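You operate a simulated robot arm through the tools that you are given. There is no shell and no other tool.

The job below is to be done with a simulated robot arm. You get a single attempt, and the scene is never put back.

TASK
Mix tube 24, then warm it at 40 in heat unit well B.
Fine: on the cream mixer, switched on for it and off again; wait for lamp B; the other tubes stay, unmixed. Set down upright: what you pick out.

The check looks at the end state, three seconds after you hand in, the way a careful person would. Anything else that was tipped, shoved, dropped, spilled or broken makes it a failure.

THE ROBOT
A 6-joint arm with a two-finger gripper, fixed in place. Base frame: the origin is on the floor under the middle of its stand, x ahead of it, y to its left, z up; the work surface is at about z = 855. Units: mm, degrees, N and s.
It reaches about 1417 mm from its shoulder. Its first joint turns from -166.0 to 166.0 degrees. Payload 3.43 kg.
The TCP is the grasp point between the finger pads, 20 mm short of the fingertips. In the tool frame z runs along the fingers and y along their closing line. The gripper opens to 190 mm; its body begins 248 mm behind the TCP.
Orientation is that of the tool frame in the base frame, as a unit quaternion [w, x, y, z]. With the fingers straight down and closing along the base's y, the tool's x points along the base's -x, its y along +y and its z along -z.

THE INTERFACE
- The arm moves only by the tool servo_tool. Its argument "targets" is a list of rows, each an object (a shift or turn left out is 0, a gripper value left out holds the last) with "slide": the shift along the base's x, y, z in mm, a list of three; "rot": the turn, a rotation vector about the base's x, y, z in degrees, a list of three. In form: [{"slide": [tx, ty, tz], "rot": [wx, wy, wz]}, ...]. A call has 1 to 20 rows; each row is the pose to reach, as a shift and turn from the pose commanded when the call began. "jaw" is the gripper command, from -1 (shut) to 1 (fully open), values between in proportion, set as the call begins (left out, the last holds). Rows are played at 5 a second. More than 50 mm and 8.6 degrees between two rows, or a gripper value outside its range, and nothing of the call is played. A pose out of reach is approached as far as the arm can. The call stops where the force on the tool passes 90 N (or 10 N more than at its start, if that is more) or the arm is blocked; 0.2 s more then pass. The fingers move at their own pace (about 153 mm/s each) and stop on an object; they squeeze with about 21 N. The grip force told is the motor's: it shows also when the fingers shut on nothing. Time passes only in rows, and 0.2 s behind the last, so rows that repeat a pose let the fingers close. It gives the time, the measured TCP pose, the force on the tool (base axes), the opening and the grip force at its end, in the units of the frame above (readings bear some noise), with the torque about the TCP (base axes, N m) and any sound that the robot's microphone picked up, and new pictures: "views" is both (left out), scene, wrist or none.
- Cameras (640 x 400 px; columns grow to the right, rows downward): "scene" is fixed at [398.9, -501.3, 1641.5]; the picture's right is [-0.38, 0.92, 0.00], its down [0.91, 0.37, -0.17] and it looks along [-0.16, -0.07, -0.98] (base axes); focal length 214 px, centre (320, 200). "wrist" rides on the gripper at [70, -8, -288] in the tool frame; the picture's right is [0.12, 0.99, 0.00], its down [-0.96, 0.12, -0.25] and it looks along [-0.25, 0.03, 0.97] (tool axes); focal length 261 px, centre (320, 200). There is no depth. A picture from a camera that has moved, and an enlarged one, comes with that camera's place and axes in the base frame and with its lens.
- raise_lower(by): moves the trunk up (or, below 0, down) by that many mm; the arm rides with it, the base frame stays. It gives what a move gives, with no picture.
- enlarge(camera, box): a new picture of the part [left, top, right, bottom] of that camera's present view, enlarged. No time passes.
- finish_job(): hands the job in; it is judged then, once.

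Places have to be worked out from the pictures, the camera data and where the tool is seen. Open the gripper and draw the arm clear of the work before you hand the job in, unless the task says otherwise.

The tools are called by a JSON object that holds its "op" and its "data". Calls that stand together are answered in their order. servo_tool: Moves the arm, as the interface text tells. Its arguments: {"type":"object","properties":{"targets":{"type":"array","items":{"type":"object","properties":{"slide":{"type":"array","items":{"type":"number"}},"rot":{"type":"array","items":{"type":"number"}}}}},"jaw":{"type":"number"},"views":{"type":"string","enum":["both","scene","wrist","none"]}},"required":["targets"]} The other tools are called the same way: raise_lower (by) moves the trunk up or down; enlarge (camera, box) takes an enlarged picture of a part of a camera's view; finish_job () hands the job in.

At the start:

```text
clock: 0.0
eef_pos: [237.6, -628.2, 1285.1]
ee_rot: [0.0, -0.001, 1.0, -0.001]
contact_force: [0.4, -0.2, 0.1]
ft_torque: [0.01, 0.0, 0.0]
opening: 190.2
gripper_force: 0.2
trunk travel left (down, up): [-275.0, 165.0]
```

scene: 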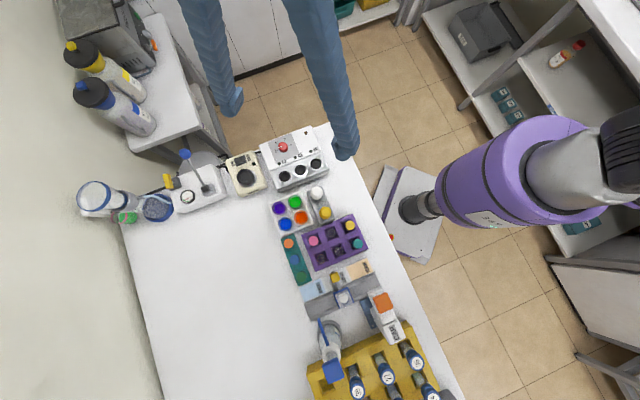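
wrist: 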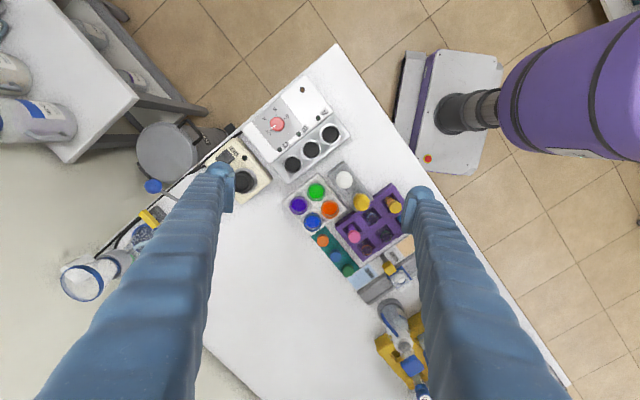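

The scene shows a cream mixer, a white heat unit with wells and several tubes in racks. I take enlarged pictures to read labels and find tube 24.

{"op": "enlarge", "data": {"camera": "scene", "box": [220, 120, 380, 220]}}

{"op": "enlarge", "data": {"camera": "scene", "box": [270, 200, 390, 275]}}

{"op": "enlarge", "data": {"camera": "scene", "box": [290, 250, 480, 400]}}

{"op": "enlarge", "data": {"camera": "wrist", "box": [200, 60, 440, 210]}}

{"op": "enlarge", "data": {"camera": "wrist", "box": [280, 160, 440, 260]}}

```text
4.00 times, centred on (300, 170) of scene
camera zoom: at [398.9, -501.3, 1641.5], right [-0.38, 0.92, 0.0], down [0.91, 0.37, -0.17], along [-0.16, -0.07, -0.98], focal length 858 px, centre (400, 320)
```

zoom: 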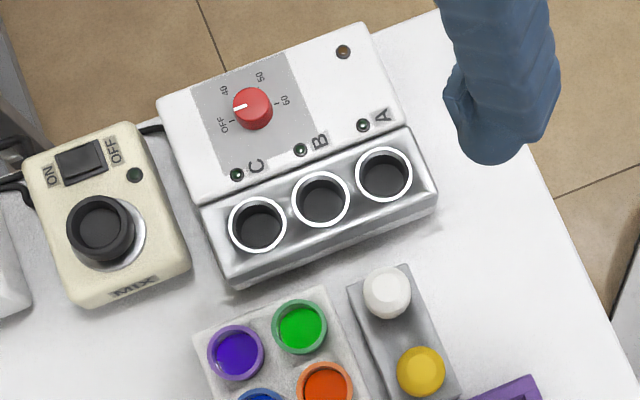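

```text
5.33 times, centred on (330, 238) of scene
camera zoom: at [398.9, -501.3, 1641.5], right [-0.38, 0.92, 0.0], down [0.91, 0.37, -0.17], along [-0.16, -0.07, -0.98], focal length 1144 px, centre (267, 0)
```

zoom: 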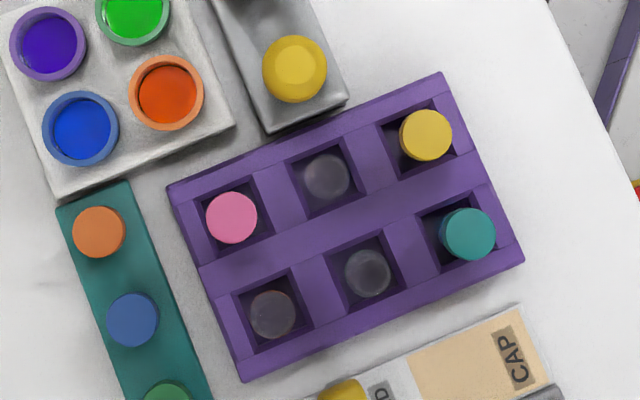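

```text
2.67 times, centred on (385, 325) of scene
camera zoom: at [398.9, -501.3, 1641.5], right [-0.38, 0.92, 0.0], down [0.91, 0.37, -0.17], along [-0.16, -0.07, -0.98], focal length 572 px, centre (147, -133)
```

zoom: 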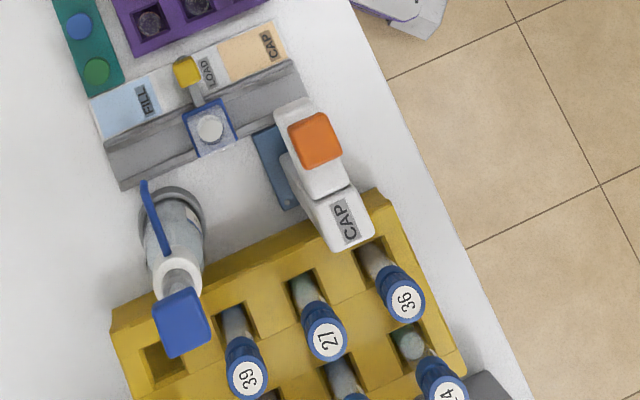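

```text
2.67 times, centred on (320, 135) of wrist
camera zoom: at [167.1, -637.2, 1571.5], right [-0.12, 0.99, 0.0], down [0.96, 0.12, 0.25], along [0.25, 0.03, -0.97], focal length 695 px, centre (320, 373)
```

zoom: 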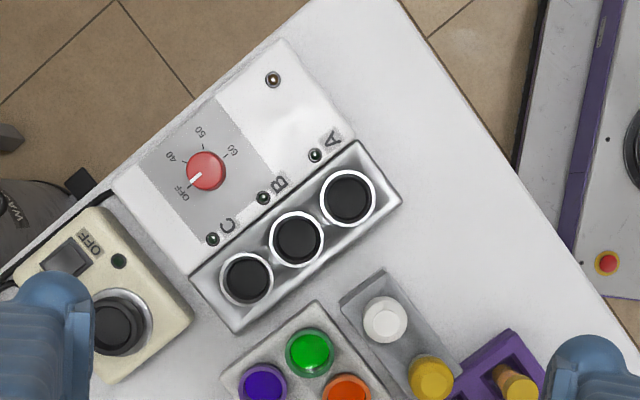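

```text
4.00 times, centred on (360, 210) of wrist
camera zoom: at [167.1, -637.2, 1571.5], right [-0.12, 0.99, 0.0], down [0.96, 0.12, 0.25], along [0.25, 0.03, -0.97], focal length 1043 px, centre (160, 160)
```

zoom: 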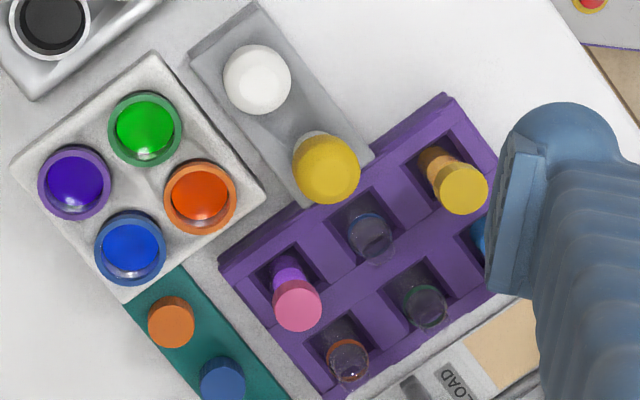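

The numbered blue-capped tubes sit in the yellow rack, around (710,-170), partly out of the scene view. I move the gripper at height above that rack to read all the numbers with the wrist camera.

{"op": "servo_tool", "data": {"targets": [{"slide": [29, 30, 0]}, {"slide": [58, 60, 0]}, {"slide": [87, 90, 0]}, {"slide": [116, 120, 0]}, {"slide": [145, 150, 0]}, {"slide": [174, 180, 0]}, {"slide": [203, 210, 0]}, {"slide": [232, 240, 0]}, {"slide": [261, 270, 0]}, {"slide": [290, 300, 0]}, {"slide": [319, 330, 0]}, {"slide": [348, 360, 0]}, {"slide": [377, 390, 0]}, {"slide": [400, 420, 0]}, {"slide": [400, 420, 0]}]}}

```text
clock: 3.2
eef_pos: [637.7, -208.0, 1285.3]
ee_rot: [0.0, 0.0, 1.0, 0.0]
contact_force: [-0.3, -0.8, 0.8]
ft_torque: [-0.05, 0.0, 0.01]
opening: 190.0
gripper_force: 0.1
trunk travel left (down, up): [-275.0, 165.0]
camera wrist: at [567.7, -216.0, 1572.7], right [-0.12, 0.99, 0.0], down [0.96, 0.12, 0.25], along [0.25, 0.03, -0.97], focal length 261 px, centre (320, 200)
```

scene: 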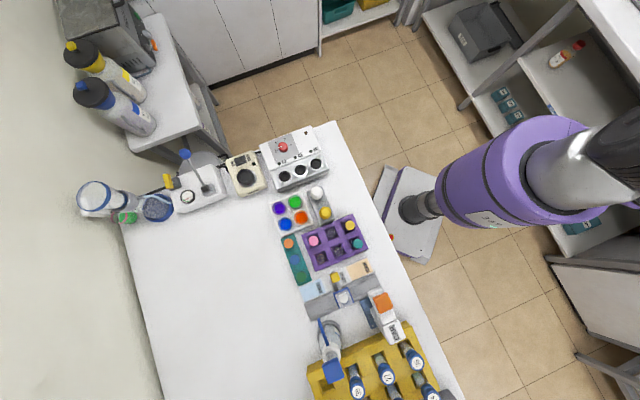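
wrist: 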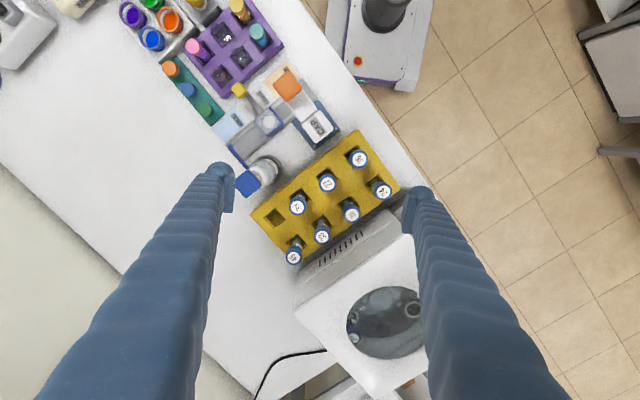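

The rack with all numbered tubes is now in the wrist view. I enlarge it to read the numbers.

{"op": "enlarge", "data": {"camera": "wrist", "box": [240, 120, 408, 275]}}

{"op": "enlarge", "data": {"camera": "wrist", "box": [280, 185, 360, 270]}}

{"op": "enlarge", "data": {"camera": "wrist", "box": [330, 140, 410, 230]}}

{"op": "enlarge", "data": {"camera": "scene", "box": [320, 120, 350, 145]}}

```text
2.58 times, centred on (324, 198) of wrist
camera zoom: at [567.7, -216.0, 1572.7], right [-0.12, 0.99, 0.0], down [0.96, 0.12, 0.25], along [0.25, 0.03, -0.97], focal length 673 px, centre (310, 206)
```

zoom: 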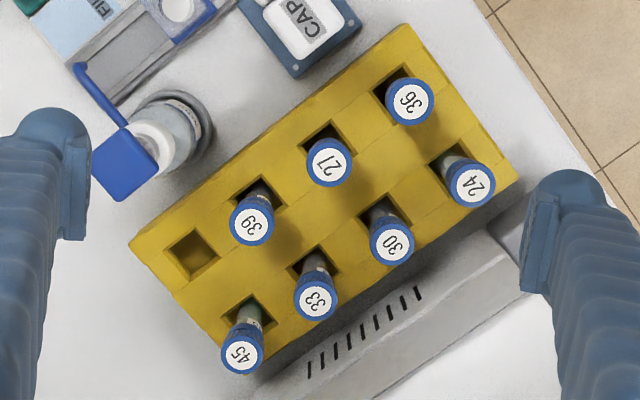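

```text
4.71 times, centred on (320, 228) of wrist
camera zoom: at [567.7, -216.0, 1572.7], right [-0.12, 0.99, 0.0], down [0.96, 0.12, 0.25], along [0.25, 0.03, -0.97], focal length 1227 px, centre (320, 71)
```

zoom: 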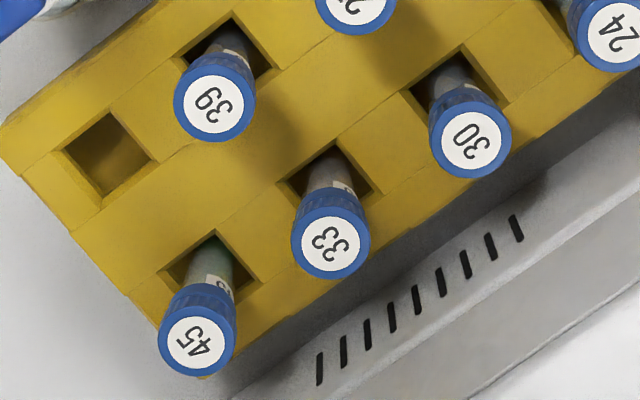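

```text
4.44 times, centred on (370, 185) of wrist
camera zoom: at [567.7, -216.0, 1572.7], right [-0.12, 0.99, 0.0], down [0.96, 0.12, 0.25], along [0.25, 0.03, -0.97], focal length 1158 px, centre (98, 267)
```

zoom: 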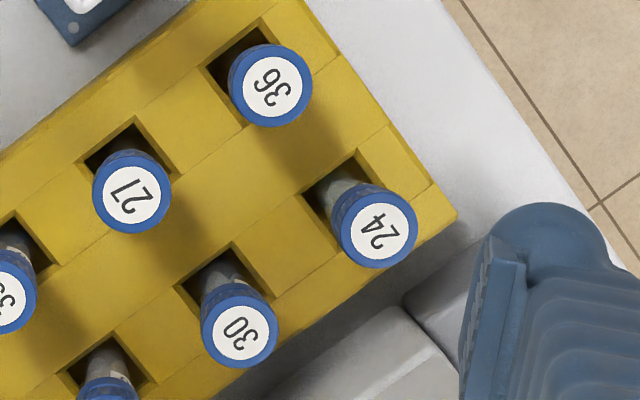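

```text
16.00 times, centred on (335, 132) of scene
camera zoom: at [398.9, -501.3, 1641.5], right [-0.38, 0.92, 0.0], down [0.91, 0.37, -0.17], along [-0.16, -0.07, -0.98], focal length 3432 px, centre (80, 1280)
```

zoom: 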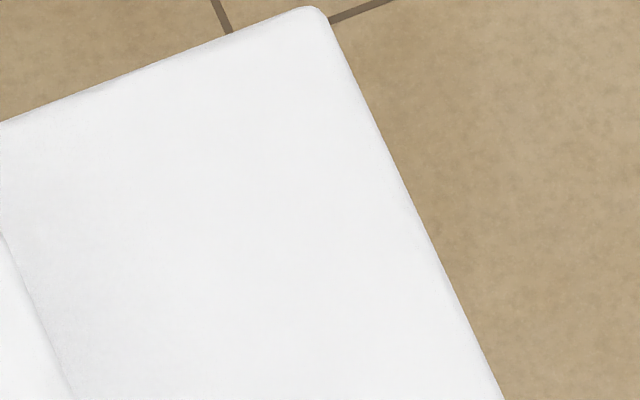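

Tube 24 is in the rack's corner hole nearest the robot-side edge, cap roughly at (680,-58) with its top near z≈1000. I move above it, staying well clear, for a closer look.

{"op": "servo_tool", "data": {"targets": [{"slide": [7, 25, -25]}, {"slide": [14, 50, -50]}, {"slide": [21, 75, -80]}, {"slide": [28, 100, -105]}, {"slide": [35, 125, -130]}, {"slide": [42, 148, -150]}, {"slide": [42, 148, -150]}]}}

```text
clock: 4.8
eef_pos: [680.9, -60.2, 1134.2]
ee_rot: [0.0, 0.001, 1.0, 0.0]
contact_force: [0.6, 0.3, 0.1]
ft_torque: [-0.04, -0.01, 0.01]
opening: 189.9
gripper_force: 0.0
trunk travel left (down, up): [-275.0, 165.0]
camera wrist: at [610.6, -68.2, 1421.8], right [-0.12, 0.99, 0.0], down [0.96, 0.12, 0.25], along [0.25, 0.03, -0.97], focal length 261 px, centre (320, 200)
```

scene: 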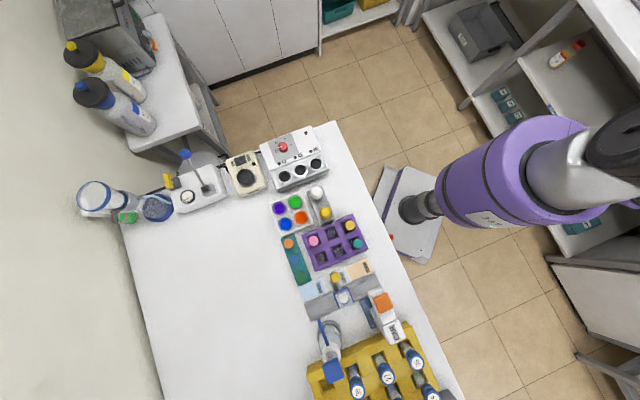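
wrist: 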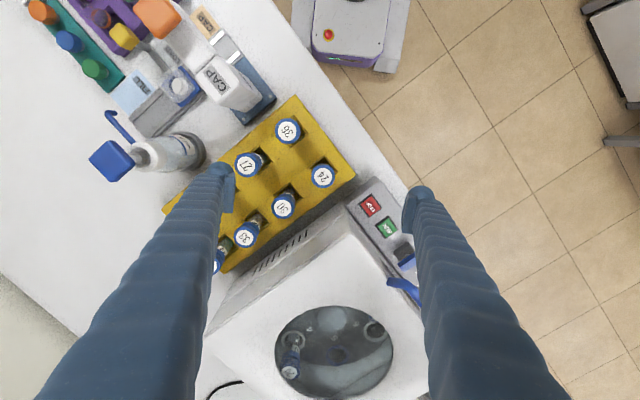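

The cap of 24 is at about (323,175) in the wrist view. I enlarge it to measure the cap and hole.

{"op": "enlarge", "data": {"camera": "wrist", "box": [240, 90, 400, 230]}}

{"op": "enlarge", "data": {"camera": "wrist", "box": [295, 150, 359, 200]}}

```text
2.86 times, centred on (320, 160) of wrist
camera zoom: at [610.6, -68.2, 1421.8], right [-0.12, 0.99, 0.0], down [0.96, 0.12, 0.25], along [0.25, 0.03, -0.97], focal length 745 px, centre (320, 314)
```

zoom: 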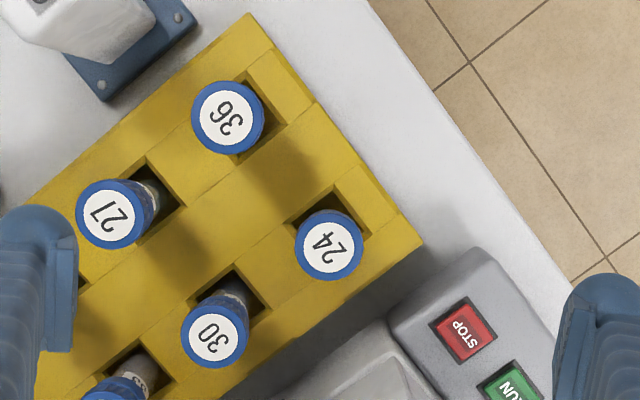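

```text
8.00 times, centred on (327, 175) of wrist
camera zoom: at [610.6, -68.2, 1421.8], right [-0.12, 0.99, 0.0], down [0.96, 0.12, 0.25], along [0.25, 0.03, -0.97], focal length 2085 px, centre (264, 400)
```

zoom: 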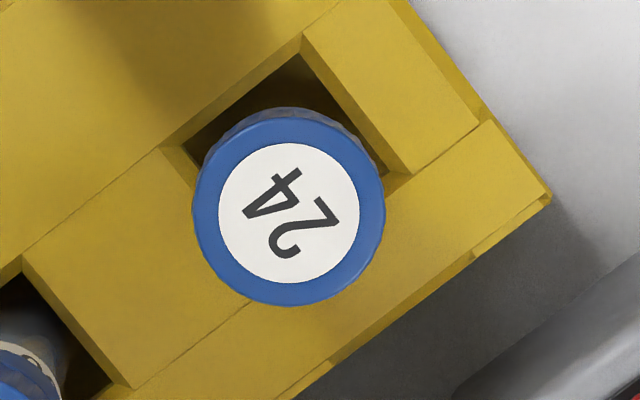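

Triangulating the two views puts tube 24's cap top at about (681.6, -54.3, 981), cap about 40 mm wide. Before picking it up I go to inspect the mixer and heat unit closely.

{"op": "servo_tool", "data": {"targets": [{"slide": [-24, -34, 25]}, {"slide": [-48, -68, 50]}, {"slide": [-72, -102, 75]}, {"slide": [-96, -136, 100]}, {"slide": [-120, -170, 100]}, {"slide": [-144, -204, 100]}, {"slide": [-168, -238, 100]}, {"slide": [-192, -272, 100]}, {"slide": [-216, -306, 100]}, {"slide": [-240, -340, 100]}, {"slide": [-264, -374, 100]}, {"slide": [-288, -408, 100]}, {"slide": [-312, -442, 100]}, {"slide": [-336, -476, 100]}, {"slide": [-360, -510, 100]}, {"slide": [-384, -544, 100]}, {"slide": [-408, -578, 85]}, {"slide": [-432, -612, 70]}, {"slide": [-456, -646, 50]}, {"slide": [-470, -670, 40]}]}}

```text
clock: 9.0
eef_pos: [209.7, -732.5, 1173.4]
ee_rot: [0.0, -0.001, 1.0, -0.001]
contact_force: [-0.3, -0.1, 0.8]
ft_torque: [0.09, 0.01, 0.03]
opening: 190.0
gripper_force: 0.1
trunk travel left (down, up): [-275.0, 165.0]
camera wrist: at [138.8, -741.5, 1460.3], right [-0.12, 0.99, 0.0], down [0.96, 0.12, 0.25], along [0.25, 0.03, -0.97], focal length 261 px, centre (320, 200)
```

scene: 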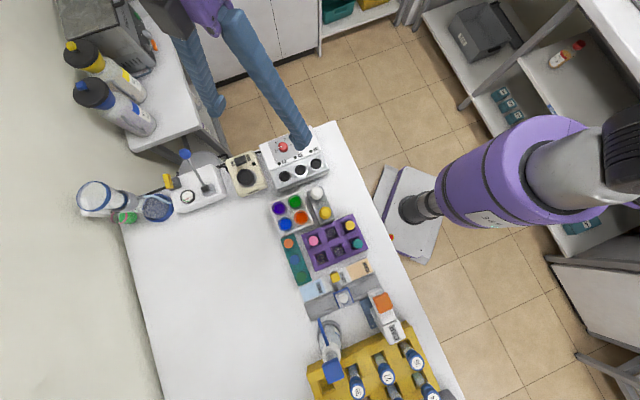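
wrist: 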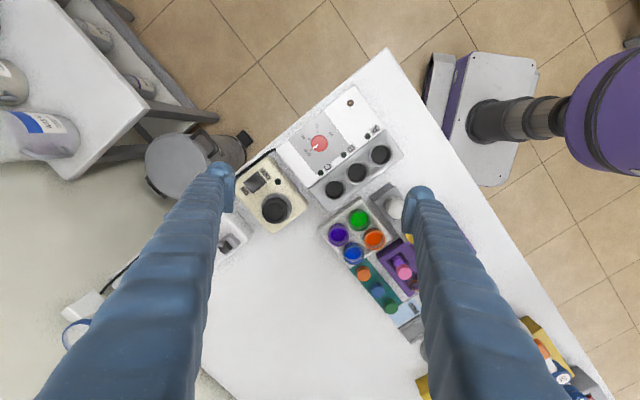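

The mixer is at (268,195) and the heat unit at (335,150) in the wrist view. I enlarge both.

{"op": "enlarge", "data": {"camera": "wrist", "box": [225, 145, 321, 235]}}

{"op": "enlarge", "data": {"camera": "wrist", "box": [275, 85, 405, 215]}}

{"op": "enlarge", "data": {"camera": "wrist", "box": [295, 120, 345, 165]}}

{"op": "enlarge", "data": {"camera": "scene", "box": [255, 125, 335, 195]}}

{"op": "enlarge", "data": {"camera": "scene", "box": [220, 145, 270, 200]}}

```text
4.44 times, centred on (273, 190) of wrist
camera zoom: at [138.8, -741.5, 1460.3], right [-0.12, 0.99, 0.0], down [0.96, 0.12, 0.25], along [0.25, 0.03, -0.97], focal length 1158 px, centre (529, 244)
```

zoom: 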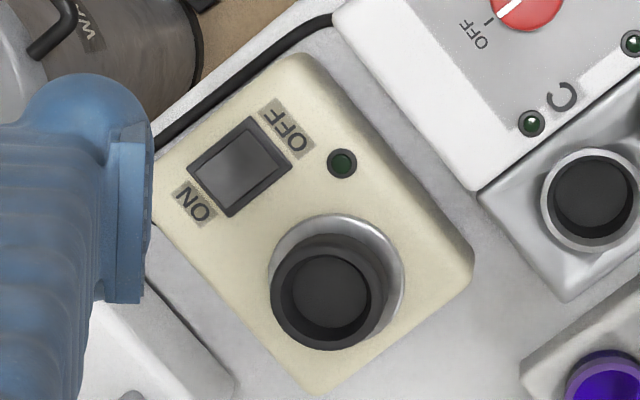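

```text
3.08 times, centred on (340, 150) of wrist
camera zoom: at [138.8, -741.5, 1460.3], right [-0.12, 0.99, 0.0], down [0.96, 0.12, 0.25], along [0.25, 0.03, -0.97], focal length 802 px, centre (258, 354)
```

zoom: 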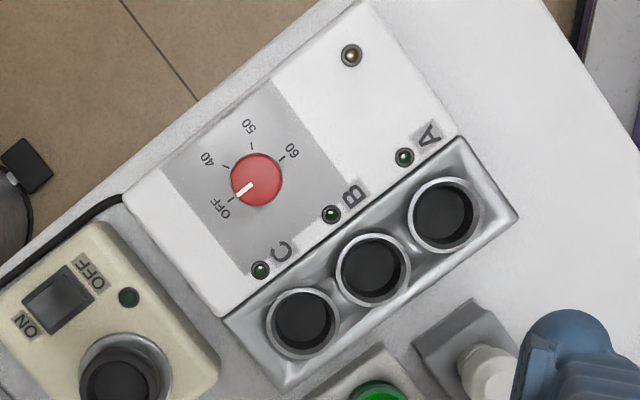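

```text
8.89 times, centred on (320, 142) of wrist
camera zoom: at [138.8, -741.5, 1460.3], right [-0.12, 0.99, 0.0], down [0.96, 0.12, 0.25], along [0.25, 0.03, -0.97], focal length 2317 px, centre (320, 711)
```

zoom: 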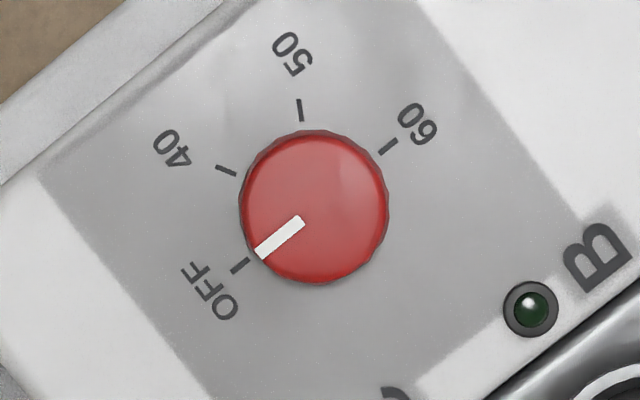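

```text
5.71 times, centred on (295, 160) of scene
camera zoom: at [398.9, -501.3, 1641.5], right [-0.38, 0.92, 0.0], down [0.91, 0.37, -0.17], along [-0.16, -0.07, -0.98], focal length 1226 px, centre (463, 429)
```

zoom: 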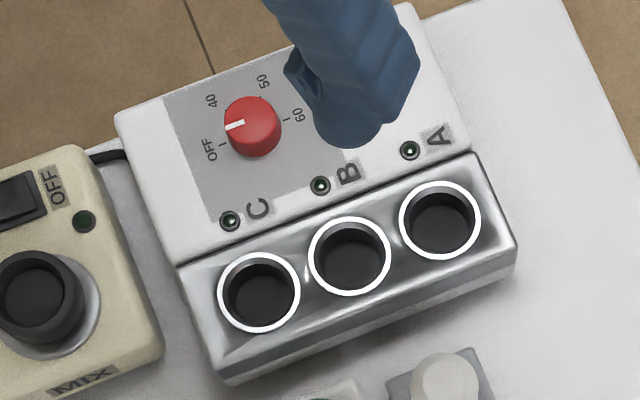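

```text
7.27 times, centred on (245, 172) of scene
camera zoom: at [398.9, -501.3, 1641.5], right [-0.38, 0.92, 0.0], down [0.91, 0.37, -0.17], along [-0.16, -0.07, -0.98], focal length 1560 px, centre (866, 400)
```

zoom: 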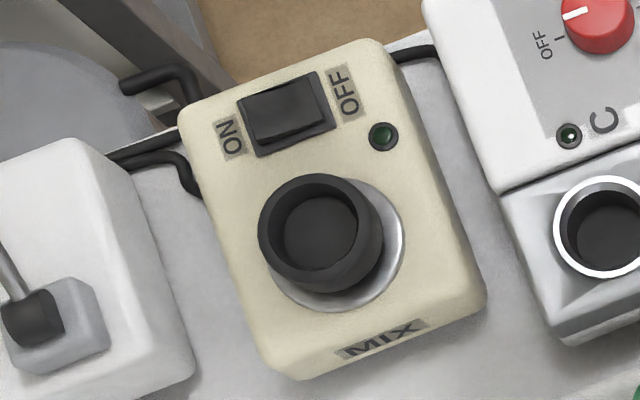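

Estimates so far: knob at about (158.5,-740), well B at (209,-655, rim 920), mixer ON half of the rocker at about (265,-873, 914), mixer cup at about (309,-818, 937). I move above the knob with a narrower opening and a +30° turn for a closer view.

{"op": "servo_tool", "data": {"targets": [{"slide": [-10, -2, -30], "rot": [0, 0, 6]}, {"slide": [-20, -4, -60], "rot": [0, 0, 12]}, {"slide": [-30, -5, -90], "rot": [0, 0, 18]}, {"slide": [-41, -7, -120], "rot": [0, 0, 24]}, {"slide": [-51, -8, -140], "rot": [0, 0, 30]}, {"slide": [-51, -8, -140], "rot": [0, 0, 30]}], "jaw": -0.2}}

```text
clock: 10.4
eef_pos: [158.8, -736.9, 1032.8]
ee_rot: [0.0, -0.26, 0.966, 0.0]
contact_force: [0.5, 1.1, 0.1]
ft_torque: [-0.02, 0.03, -0.01]
opening: 76.1
gripper_force: 0.1
trunk travel left (down, up): [-275.0, 165.0]
camera wrist: at [100.8, -780.7, 1320.6], right [-0.6, 0.8, 0.0], down [0.77, 0.58, 0.25], along [0.2, 0.15, -0.97], focal length 261 px, centre (320, 200)
```

scene: 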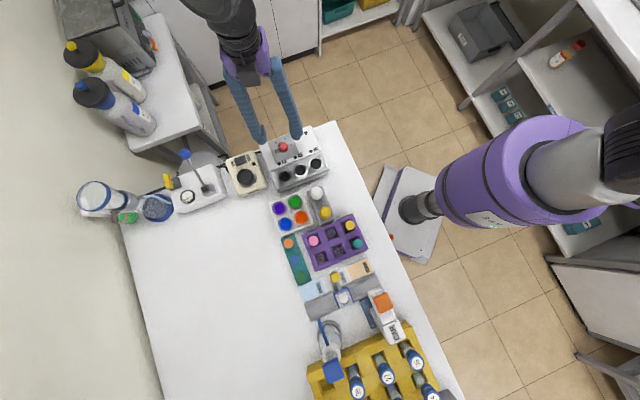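
wrist: 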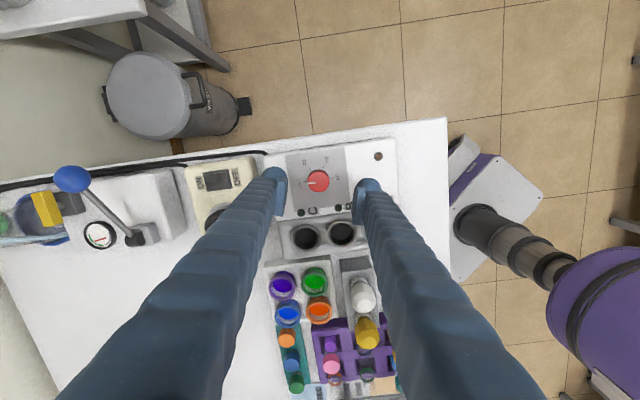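

The knob is at about (318,180) in the wrist picture between the fingers. I enlarge for a precise location and its height.

{"op": "enlarge", "data": {"camera": "wrist", "box": [262, 140, 382, 230]}}

{"op": "enlarge", "data": {"camera": "scene", "box": [255, 125, 335, 195]}}

{"op": "enlarge", "data": {"camera": "wrist", "box": [300, 165, 340, 195]}}

```text
4.44 times, centred on (322, 185) of wrist
camera zoom: at [100.8, -780.7, 1320.6], right [-0.6, 0.8, 0.0], down [0.77, 0.58, 0.25], along [0.2, 0.15, -0.97], focal length 1158 px, centre (311, 267)
```

zoom: 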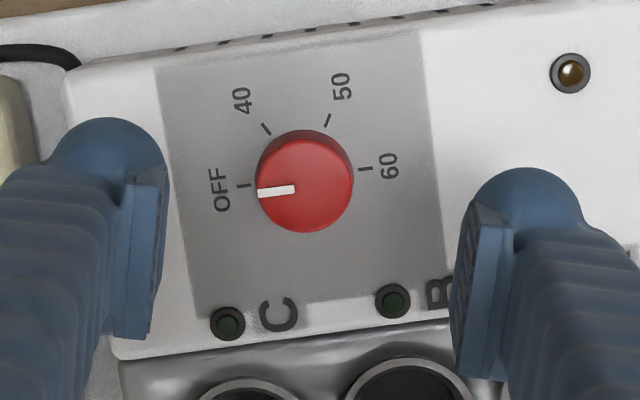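

```text
5.71 times, centred on (295, 160) of scene
camera zoom: at [398.9, -501.3, 1641.5], right [-0.38, 0.92, 0.0], down [0.91, 0.37, -0.17], along [-0.16, -0.07, -0.98], focal length 1226 px, centre (463, 429)
```

zoom: 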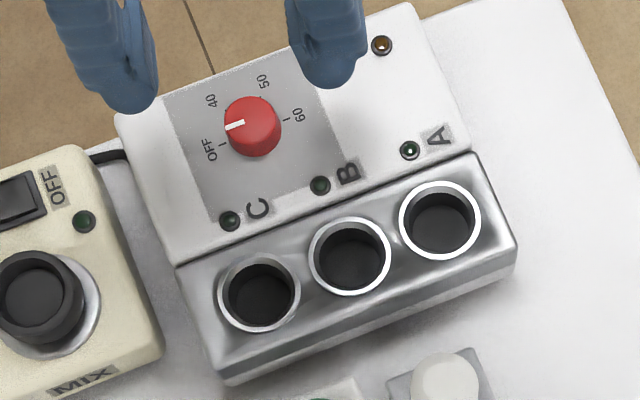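

```text
13.33 times, centred on (320, 180) of wrist
camera zoom: at [100.8, -780.7, 1320.6], right [-0.6, 0.8, 0.0], down [0.77, 0.58, 0.25], along [0.2, 0.15, -0.97], focal length 3475 px, centre (320, 467)
```

zoom: 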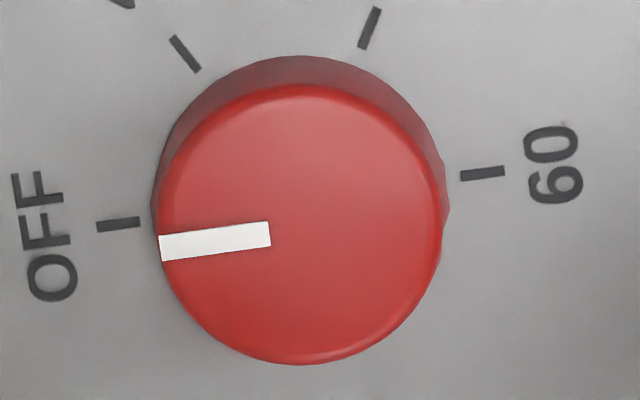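

The knob's top centre works out at about (158.8,-739.9), top near z 936 and panel near 921. I lower around it to TCP z≈947 with the fingers open.

{"op": "servo_tool", "data": {"targets": [{"slide": [0.2, -1.7, -30], "rot": [0, 0, 0]}, {"slide": [0.2, -1.7, -60]}, {"slide": [0.2, -1.7, -78]}, {"slide": [0.2, -1.7, -87]}, {"slide": [0.2, -1.7, -87]}]}}

```text
clock: 11.6
eef_pos: [157.6, -739.7, 946.0]
ee_rot: [0.0, -0.258, 0.966, 0.0]
contact_force: [-0.2, 0.5, -0.4]
ft_torque: [0.0, -0.02, -0.03]
opening: 75.9
gripper_force: 0.1
trunk travel left (down, up): [-275.0, 165.0]
camera wrist: at [101.2, -782.4, 1233.7], right [-0.6, 0.8, 0.0], down [0.78, 0.58, 0.25], along [0.2, 0.15, -0.97], focal length 261 px, centre (320, 200)
```

scene: 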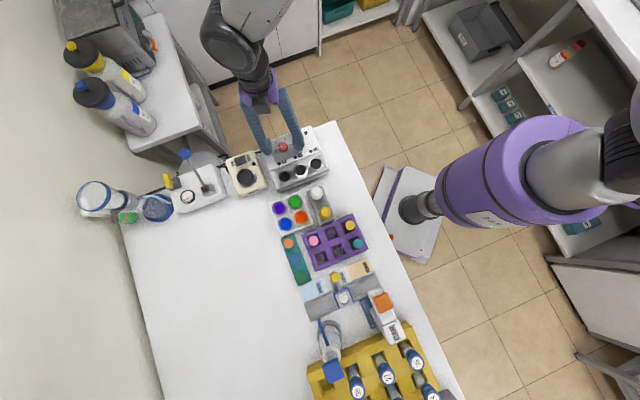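
wrist: 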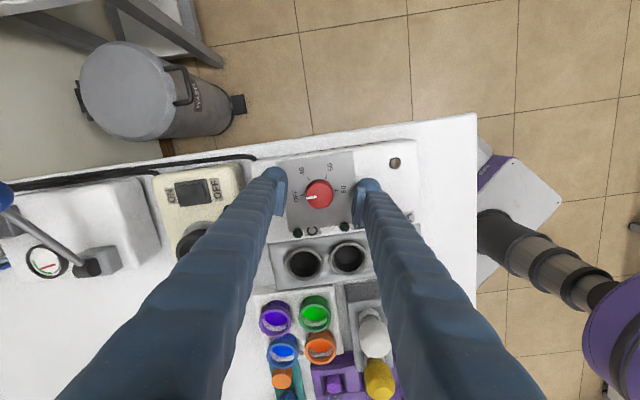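

{"op": "enlarge", "data": {"camera": "wrist", "box": [262, 150, 382, 240]}}

{"op": "enlarge", "data": {"camera": "scene", "box": [255, 115, 325, 185]}}

```text
4.44 times, centred on (322, 195) of wrist
camera zoom: at [101.2, -782.4, 1233.7], right [-0.6, 0.8, 0.0], down [0.78, 0.58, 0.25], along [0.2, 0.15, -0.97], focal length 1158 px, centre (311, 222)
```

zoom: 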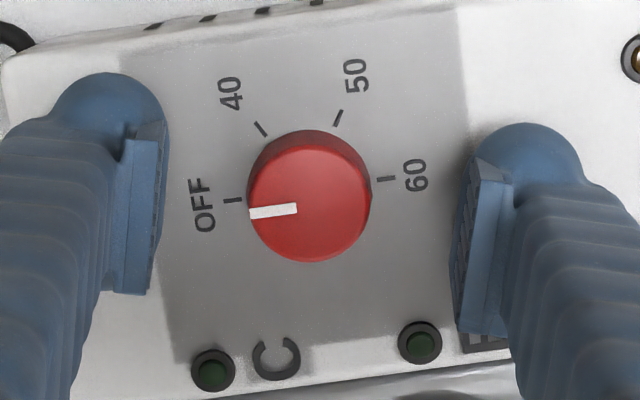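

```text
5.71 times, centred on (290, 150) of scene
camera zoom: at [398.9, -501.3, 1641.5], right [-0.38, 0.92, 0.0], down [0.91, 0.37, -0.17], along [-0.16, -0.07, -0.98], focal length 1226 px, centre (491, 486)
```

zoom: 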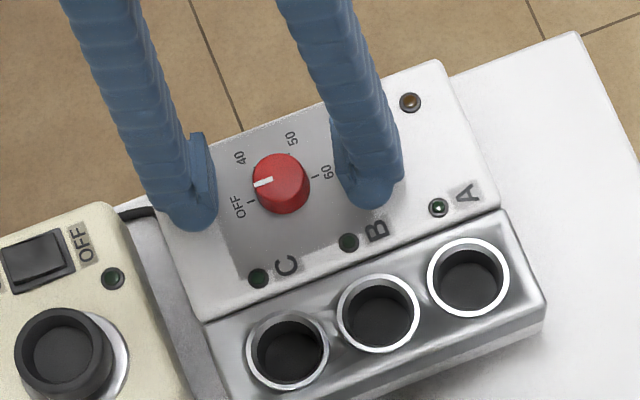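

The knob is centred between the pads and the fingertips are just above the panel. I shift about 1 mm and close on the knob.

{"op": "servo_tool", "data": {"targets": [{"slide": [1, 0.6, 0]}, {"slide": [1, 0.6, 0]}, {"slide": [1, 0.6, 0]}, {"slide": [1, 0.6, 0]}], "jaw": -1, "views": "wrist"}}

```text
clock: 12.6
eef_pos: [159.0, -739.7, 946.3]
ee_rot: [0.0, -0.259, 0.966, 0.0]
contact_force: [-4.4, -3.4, -4.6]
ft_torque: [-0.11, 0.19, -0.02]
opening: 30.6
gripper_force: 44.8
trunk travel left (down, up): [-275.0, 165.0]
camera wrist: at [102.0, -782.6, 1233.9], right [-0.6, 0.8, 0.0], down [0.78, 0.58, 0.25], along [0.2, 0.15, -0.97], focal length 261 px, centre (320, 200)
```

wrist: 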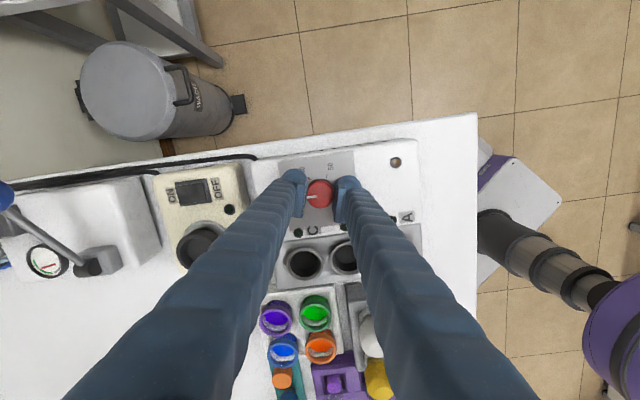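

The fingers hold the knob (opening 30.6 mm). I turn it -60° about z (clockwise from above) toward 40.

{"op": "servo_tool", "data": {"targets": [{"rot": [0, 0, -6]}, {"rot": [0, 0, -12]}, {"rot": [0, 0, -18]}, {"rot": [0, 0, -24]}, {"rot": [0, 0, -30]}, {"rot": [0, 0, -36]}, {"rot": [0, 0, -42]}, {"rot": [0, 0, -48]}, {"rot": [0, 0, -54]}, {"rot": [0, 0, -60]}, {"rot": [0, 0, -60]}]}}

```text
clock: 15.0
eef_pos: [157.8, -740.6, 946.6]
ee_rot: [-0.001, 0.259, 0.966, 0.001]
contact_force: [-10.0, -12.5, -10.2]
ft_torque: [-0.07, 0.19, 0.02]
opening: 30.6
gripper_force: 44.5
trunk travel left (down, up): [-275.0, 165.0]
camera wrist: at [93.6, -712.7, 1234.0], right [0.39, 0.92, 0.0], down [0.89, -0.38, 0.25], along [0.23, -0.1, -0.97], focal length 261 px, centre (320, 200)
```

scene: 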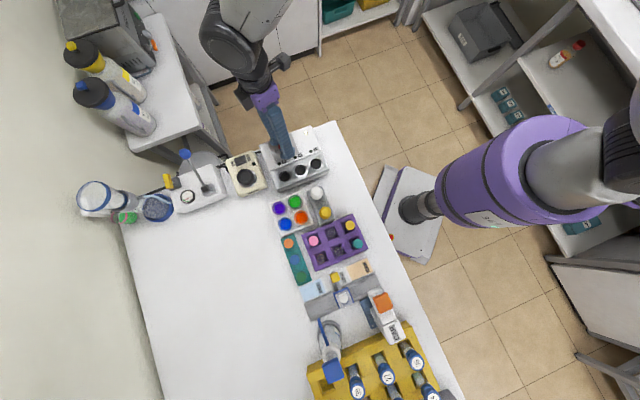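
wrist: 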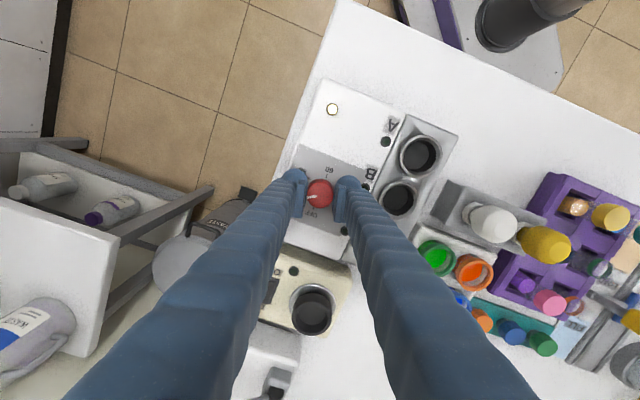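

The unit's lamp at its corner now seems lit. I open the fingers while staying still, then rise straight up and check the pointer.

{"op": "servo_tool", "data": {"targets": [{"slide": [0, 0, 0]}, {"slide": [0, 0, 0]}, {"slide": [0, 0, 20]}, {"slide": [0, 0, 55]}, {"slide": [0, 0, 100]}, {"slide": [0, 0, 100]}], "jaw": -0.2}}

{"op": "enlarge", "data": {"camera": "wrist", "box": [270, 70, 430, 230]}}

{"op": "enlarge", "data": {"camera": "scene", "box": [255, 115, 325, 185]}}

```text
clock: 16.4
eef_pos: [158.9, -739.1, 1046.7]
ee_rot: [0.0, 0.259, 0.966, 0.001]
contact_force: [-0.2, -0.2, -0.9]
ft_torque: [-0.02, -0.02, 0.0]
opening: 75.9
gripper_force: 0.0
trunk travel left (down, up): [-275.0, 165.0]
camera wrist: at [93.9, -711.4, 1334.9], right [0.39, 0.92, 0.0], down [0.89, -0.38, 0.25], along [0.23, -0.1, -0.97], focal length 261 px, centre (320, 200)
```

scene: 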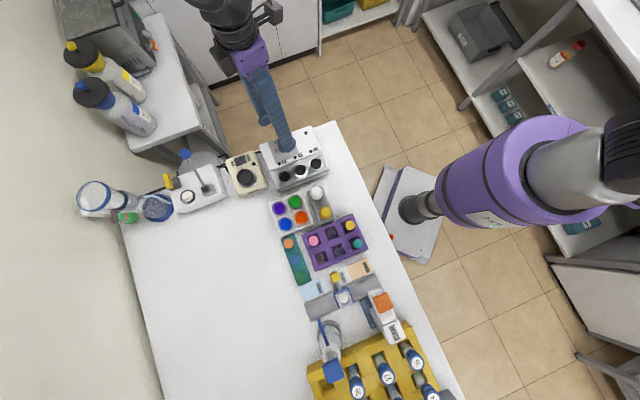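
wrist: 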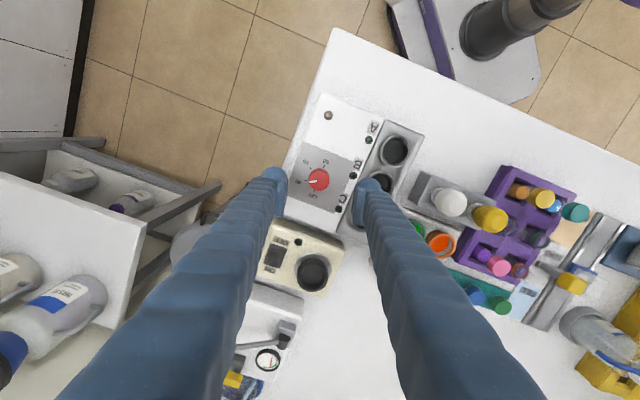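

```text
2.50 times, centred on (350, 150) of wrist
camera zoom: at [93.9, -711.4, 1334.9], right [0.39, 0.92, 0.0], down [0.89, -0.38, 0.25], along [0.23, -0.1, -0.97], focal length 652 px, centre (245, 325)
```

zoom: 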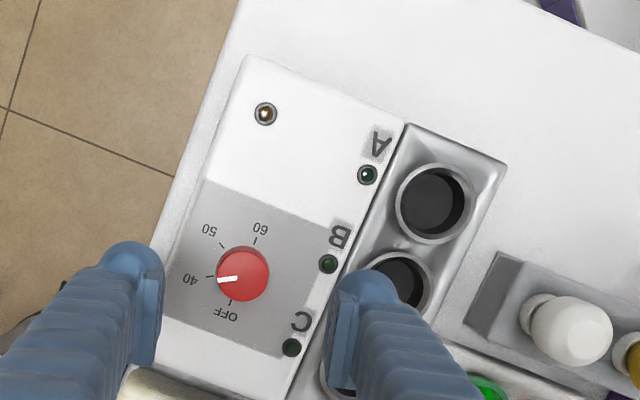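

```text
5.71 times, centred on (290, 150) of scene
camera zoom: at [398.9, -501.3, 1641.5], right [-0.38, 0.92, 0.0], down [0.91, 0.37, -0.17], along [-0.16, -0.07, -0.98], focal length 1226 px, centre (491, 486)
```

zoom: 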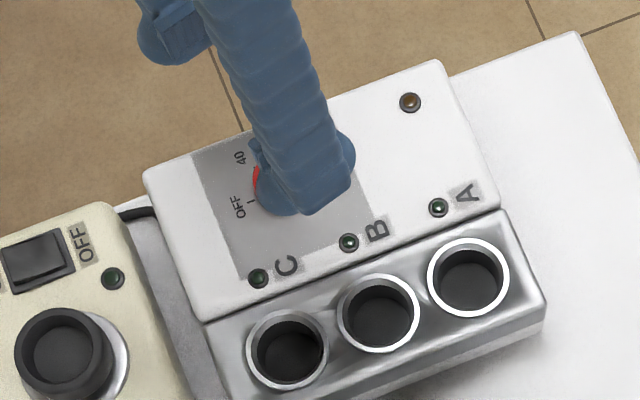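

{"op": "enlarge", "data": {"camera": "wrist", "box": [295, 150, 345, 205]}}

{"op": "enlarge", "data": {"camera": "wrist", "box": [250, 220, 350, 300]}}

```text
7.27 times, centred on (320, 178) of wrist
camera zoom: at [93.9, -711.4, 1334.9], right [0.39, 0.92, 0.0], down [0.89, -0.38, 0.25], along [0.23, -0.1, -0.97], focal length 1896 px, centre (320, 364)
```

zoom: 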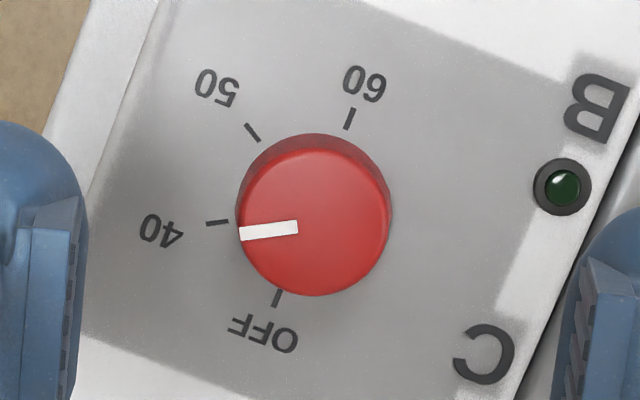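

```text
5.00 times, centred on (300, 260) of wrist
camera zoom: at [93.9, -711.4, 1334.9], right [0.39, 0.92, 0.0], down [0.89, -0.38, 0.25], along [0.23, -0.1, -0.97], focal length 1303 px, centre (420, -100)
```

zoom: 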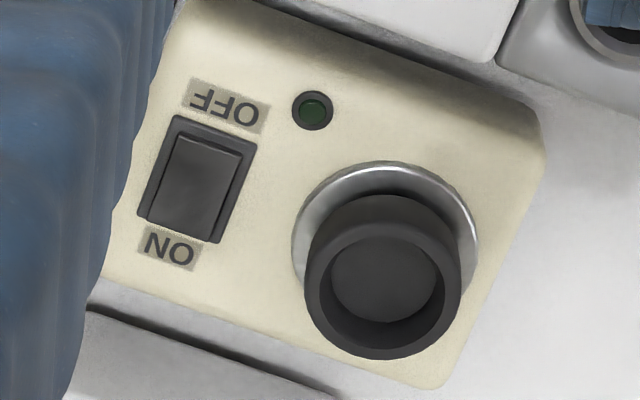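

The pointer is on 40. Next is the mixer switch; I first look at the shape of the fingertips to decide how to press the ON half.

{"op": "enlarge", "data": {"camera": "scene", "box": [250, 90, 310, 160]}}

{"op": "enlarge", "data": {"camera": "wrist", "box": [250, 155, 400, 235]}}

```text
5.71 times, centred on (280, 125) of scene
camera zoom: at [398.9, -501.3, 1641.5], right [-0.38, 0.92, 0.0], down [0.91, 0.37, -0.17], along [-0.16, -0.07, -0.98], focal length 1226 px, centre (549, 629)
```

zoom: 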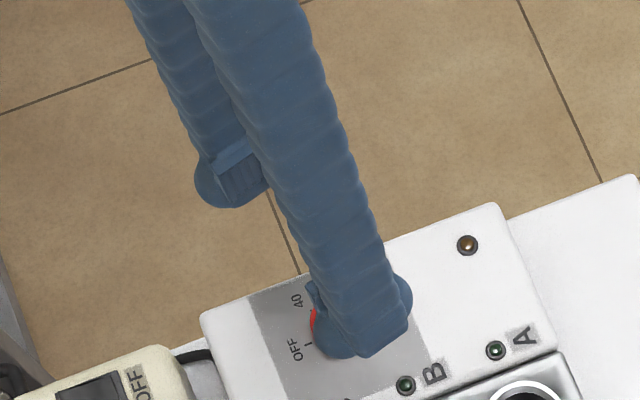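

```text
4.27 times, centred on (325, 195) of wrist
camera zoom: at [93.9, -711.4, 1334.9], right [0.39, 0.92, 0.0], down [0.89, -0.38, 0.25], along [0.23, -0.1, -0.97], focal length 1112 px, centre (299, 221)
```

zoom: 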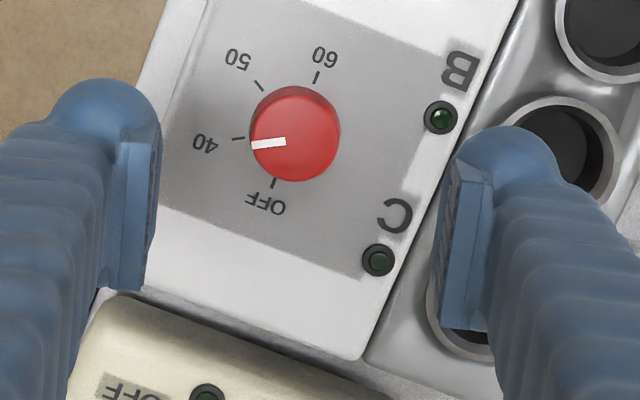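

The fingertips are round domes about 16 mm either side of the closing line. I shut the gripper, turn -14° so the closing line lies across the rocker, and move so the inner finger is above the ON half (TCP ≈ (254.6,-885.5)).

{"op": "servo_tool", "data": {"targets": [{"slide": [19, -29, 0], "rot": [0, 0, -3]}, {"slide": [38, -58, 0], "rot": [0, 0, -6]}, {"slide": [57, -87, -10], "rot": [0, 0, -9]}, {"slide": [76, -116, -25], "rot": [0, 0, -12]}, {"slide": [94.8, -146.2, -40], "rot": [0, 0, -14.2]}, {"slide": [94.8, -146.2, -55], "rot": [0, 0, -14.2]}, {"slide": [94.8, -146.2, -55], "rot": [0, 0, -14.2]}], "jaw": -1}}

{"op": "enlarge", "data": {"camera": "wrist", "box": [260, 130, 400, 250]}}

{"op": "enlarge", "data": {"camera": "scene", "box": [210, 130, 290, 210]}}

```text
clock: 18.0
eef_pos: [254.7, -884.9, 993.0]
ee_rot: [0.0, 0.377, 0.926, 0.0]
contact_force: [0.4, -0.5, 0.8]
ft_torque: [-0.03, -0.03, -0.02]
opening: 0.0
gripper_force: 21.1
trunk travel left (down, up): [-275.0, 165.0]
camera wrist: at [198.9, -842.0, 1280.2], right [0.61, 0.8, 0.0], down [0.77, -0.59, 0.25], along [0.2, -0.15, -0.97], focal length 261 px, centre (320, 200)
```

scene: 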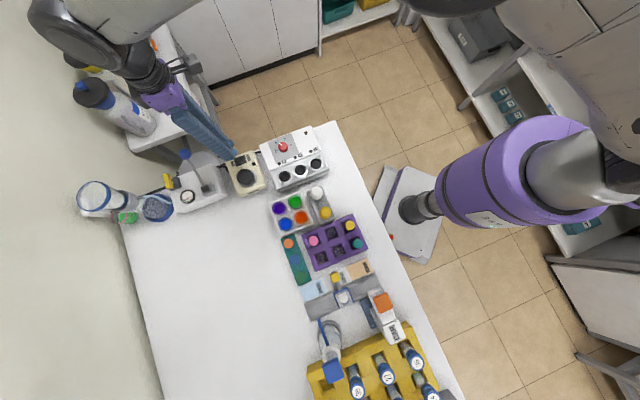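
wrist: 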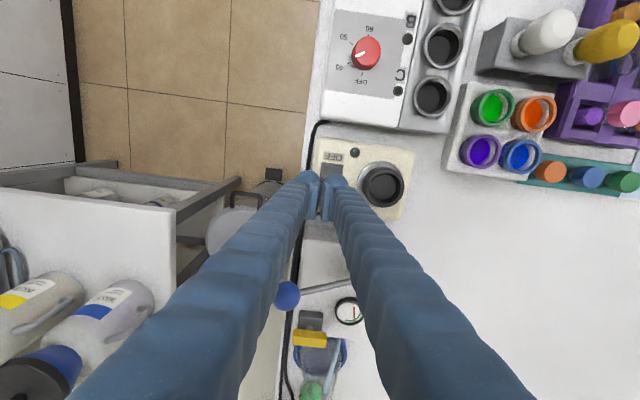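

```text
3.33 times, centred on (330, 190) of wrist
camera zoom: at [198.9, -842.0, 1280.2], right [0.61, 0.8, 0.0], down [0.77, -0.59, 0.25], along [0.2, -0.15, -0.97], focal length 869 px, centre (287, 233)
```

zoom: 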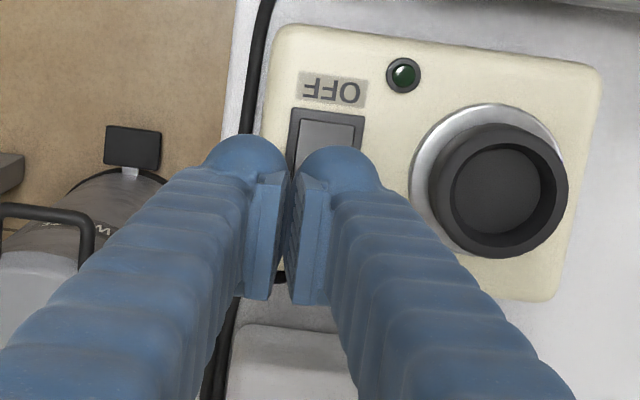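

```text
5.00 times, centred on (250, 170) of scene
camera zoom: at [398.9, -501.3, 1641.5], right [-0.38, 0.92, 0.0], down [0.91, 0.37, -0.17], along [-0.16, -0.07, -0.98], focal length 1072 px, centre (670, 350)
```

zoom: 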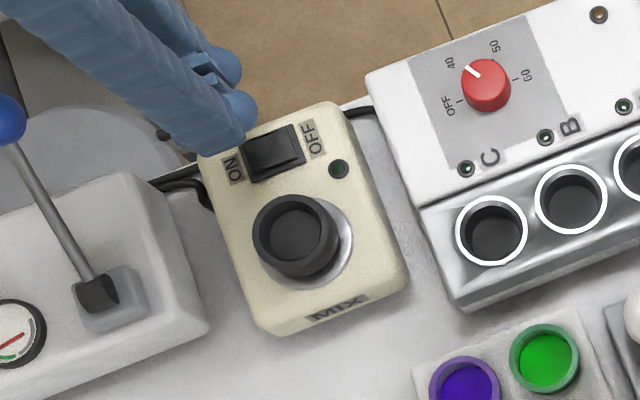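

The inner fingertip lines up over the ON half. I lower to just above the switch, then check for contact.

{"op": "servo_tool", "data": {"targets": [{"slide": [-1.5, 1.4, -15]}, {"slide": [-1.5, 1.4, -30]}, {"slide": [-1.5, 1.4, -40]}, {"slide": [-1.5, 1.4, -46]}, {"slide": [-1.5, 1.4, -46]}]}}

{"op": "enlarge", "data": {"camera": "scene", "box": [220, 140, 280, 200]}}

{"op": "enlarge", "data": {"camera": "wrist", "box": [260, 130, 400, 250]}}

```text
clock: 19.2
eef_pos: [252.1, -883.2, 946.7]
ee_rot: [0.0, 0.376, 0.927, 0.0]
contact_force: [0.0, -0.4, 0.1]
ft_torque: [0.0, 0.0, -0.02]
opening: 0.0
gripper_force: 21.1
trunk travel left (down, up): [-275.0, 165.0]
camera wrist: at [197.1, -841.3, 1234.1], right [0.61, 0.8, 0.0], down [0.77, -0.59, 0.25], along [0.2, -0.15, -0.97], focal length 261 px, centre (320, 200)
```

scene: 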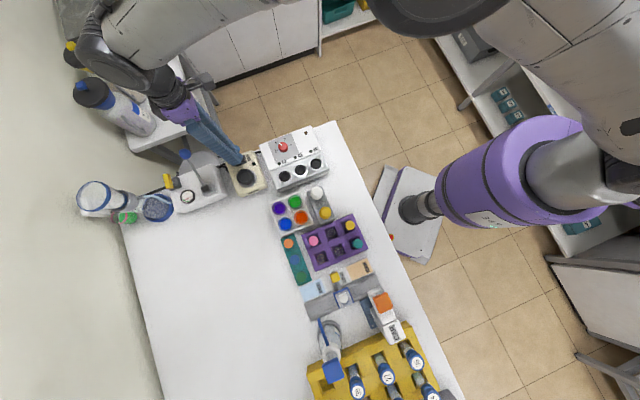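
wrist: 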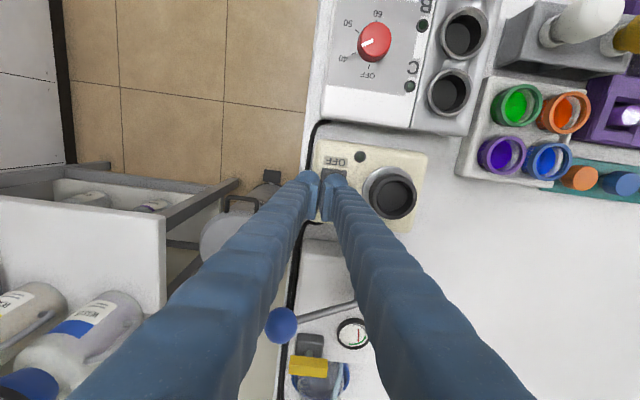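

```text
6.67 times, centred on (250, 170) of scene
camera zoom: at [398.9, -501.3, 1641.5], right [-0.38, 0.92, 0.0], down [0.91, 0.37, -0.17], along [-0.16, -0.07, -0.98], focal length 1430 px, centre (787, 400)
```

zoom: 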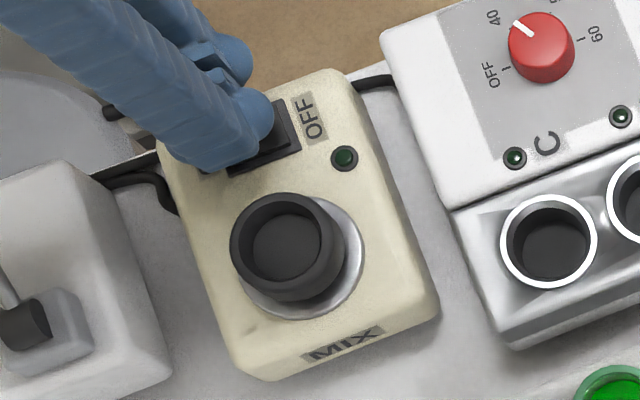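

```text
3.33 times, centred on (330, 190) of wrist
camera zoom: at [197.1, -841.3, 1234.1], right [0.61, 0.8, 0.0], down [0.77, -0.59, 0.25], along [0.2, -0.15, -0.97], focal length 869 px, centre (287, 233)
```

zoom: 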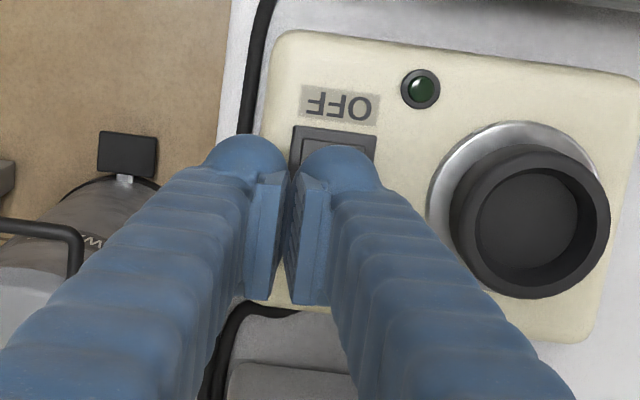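

No contact yet at fingertip height about 927. I press down in small steps.

{"op": "servo_tool", "data": {"targets": [{"slide": [0, 0, -2]}, {"slide": [0, 0, -4]}, {"slide": [0, 0, -6]}, {"slide": [0, 0, -8]}], "views": "wrist"}}

```text
clock: 20.2
eef_pos: [252.8, -885.1, 936.3]
ee_rot: [0.001, 0.376, 0.927, 0.001]
contact_force: [-0.8, 1.1, 0.0]
ft_torque: [-0.02, 0.02, -0.01]
opening: 0.1
gripper_force: 20.9
trunk travel left (down, up): [-275.0, 165.0]
camera wrist: at [196.9, -841.4, 1225.2], right [0.61, 0.8, 0.0], down [0.77, -0.59, 0.25], along [0.2, -0.15, -0.97], focal length 261 px, centre (320, 200)
```

wrist: 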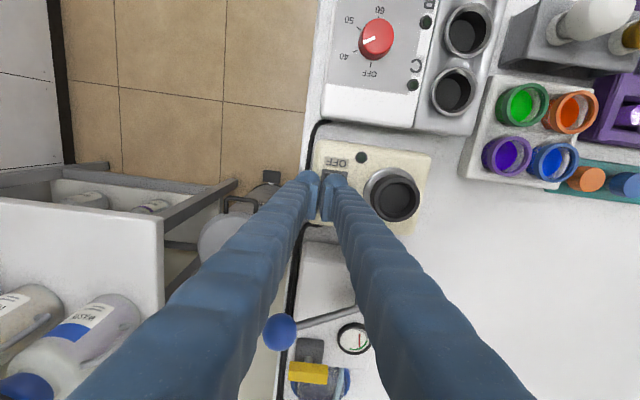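

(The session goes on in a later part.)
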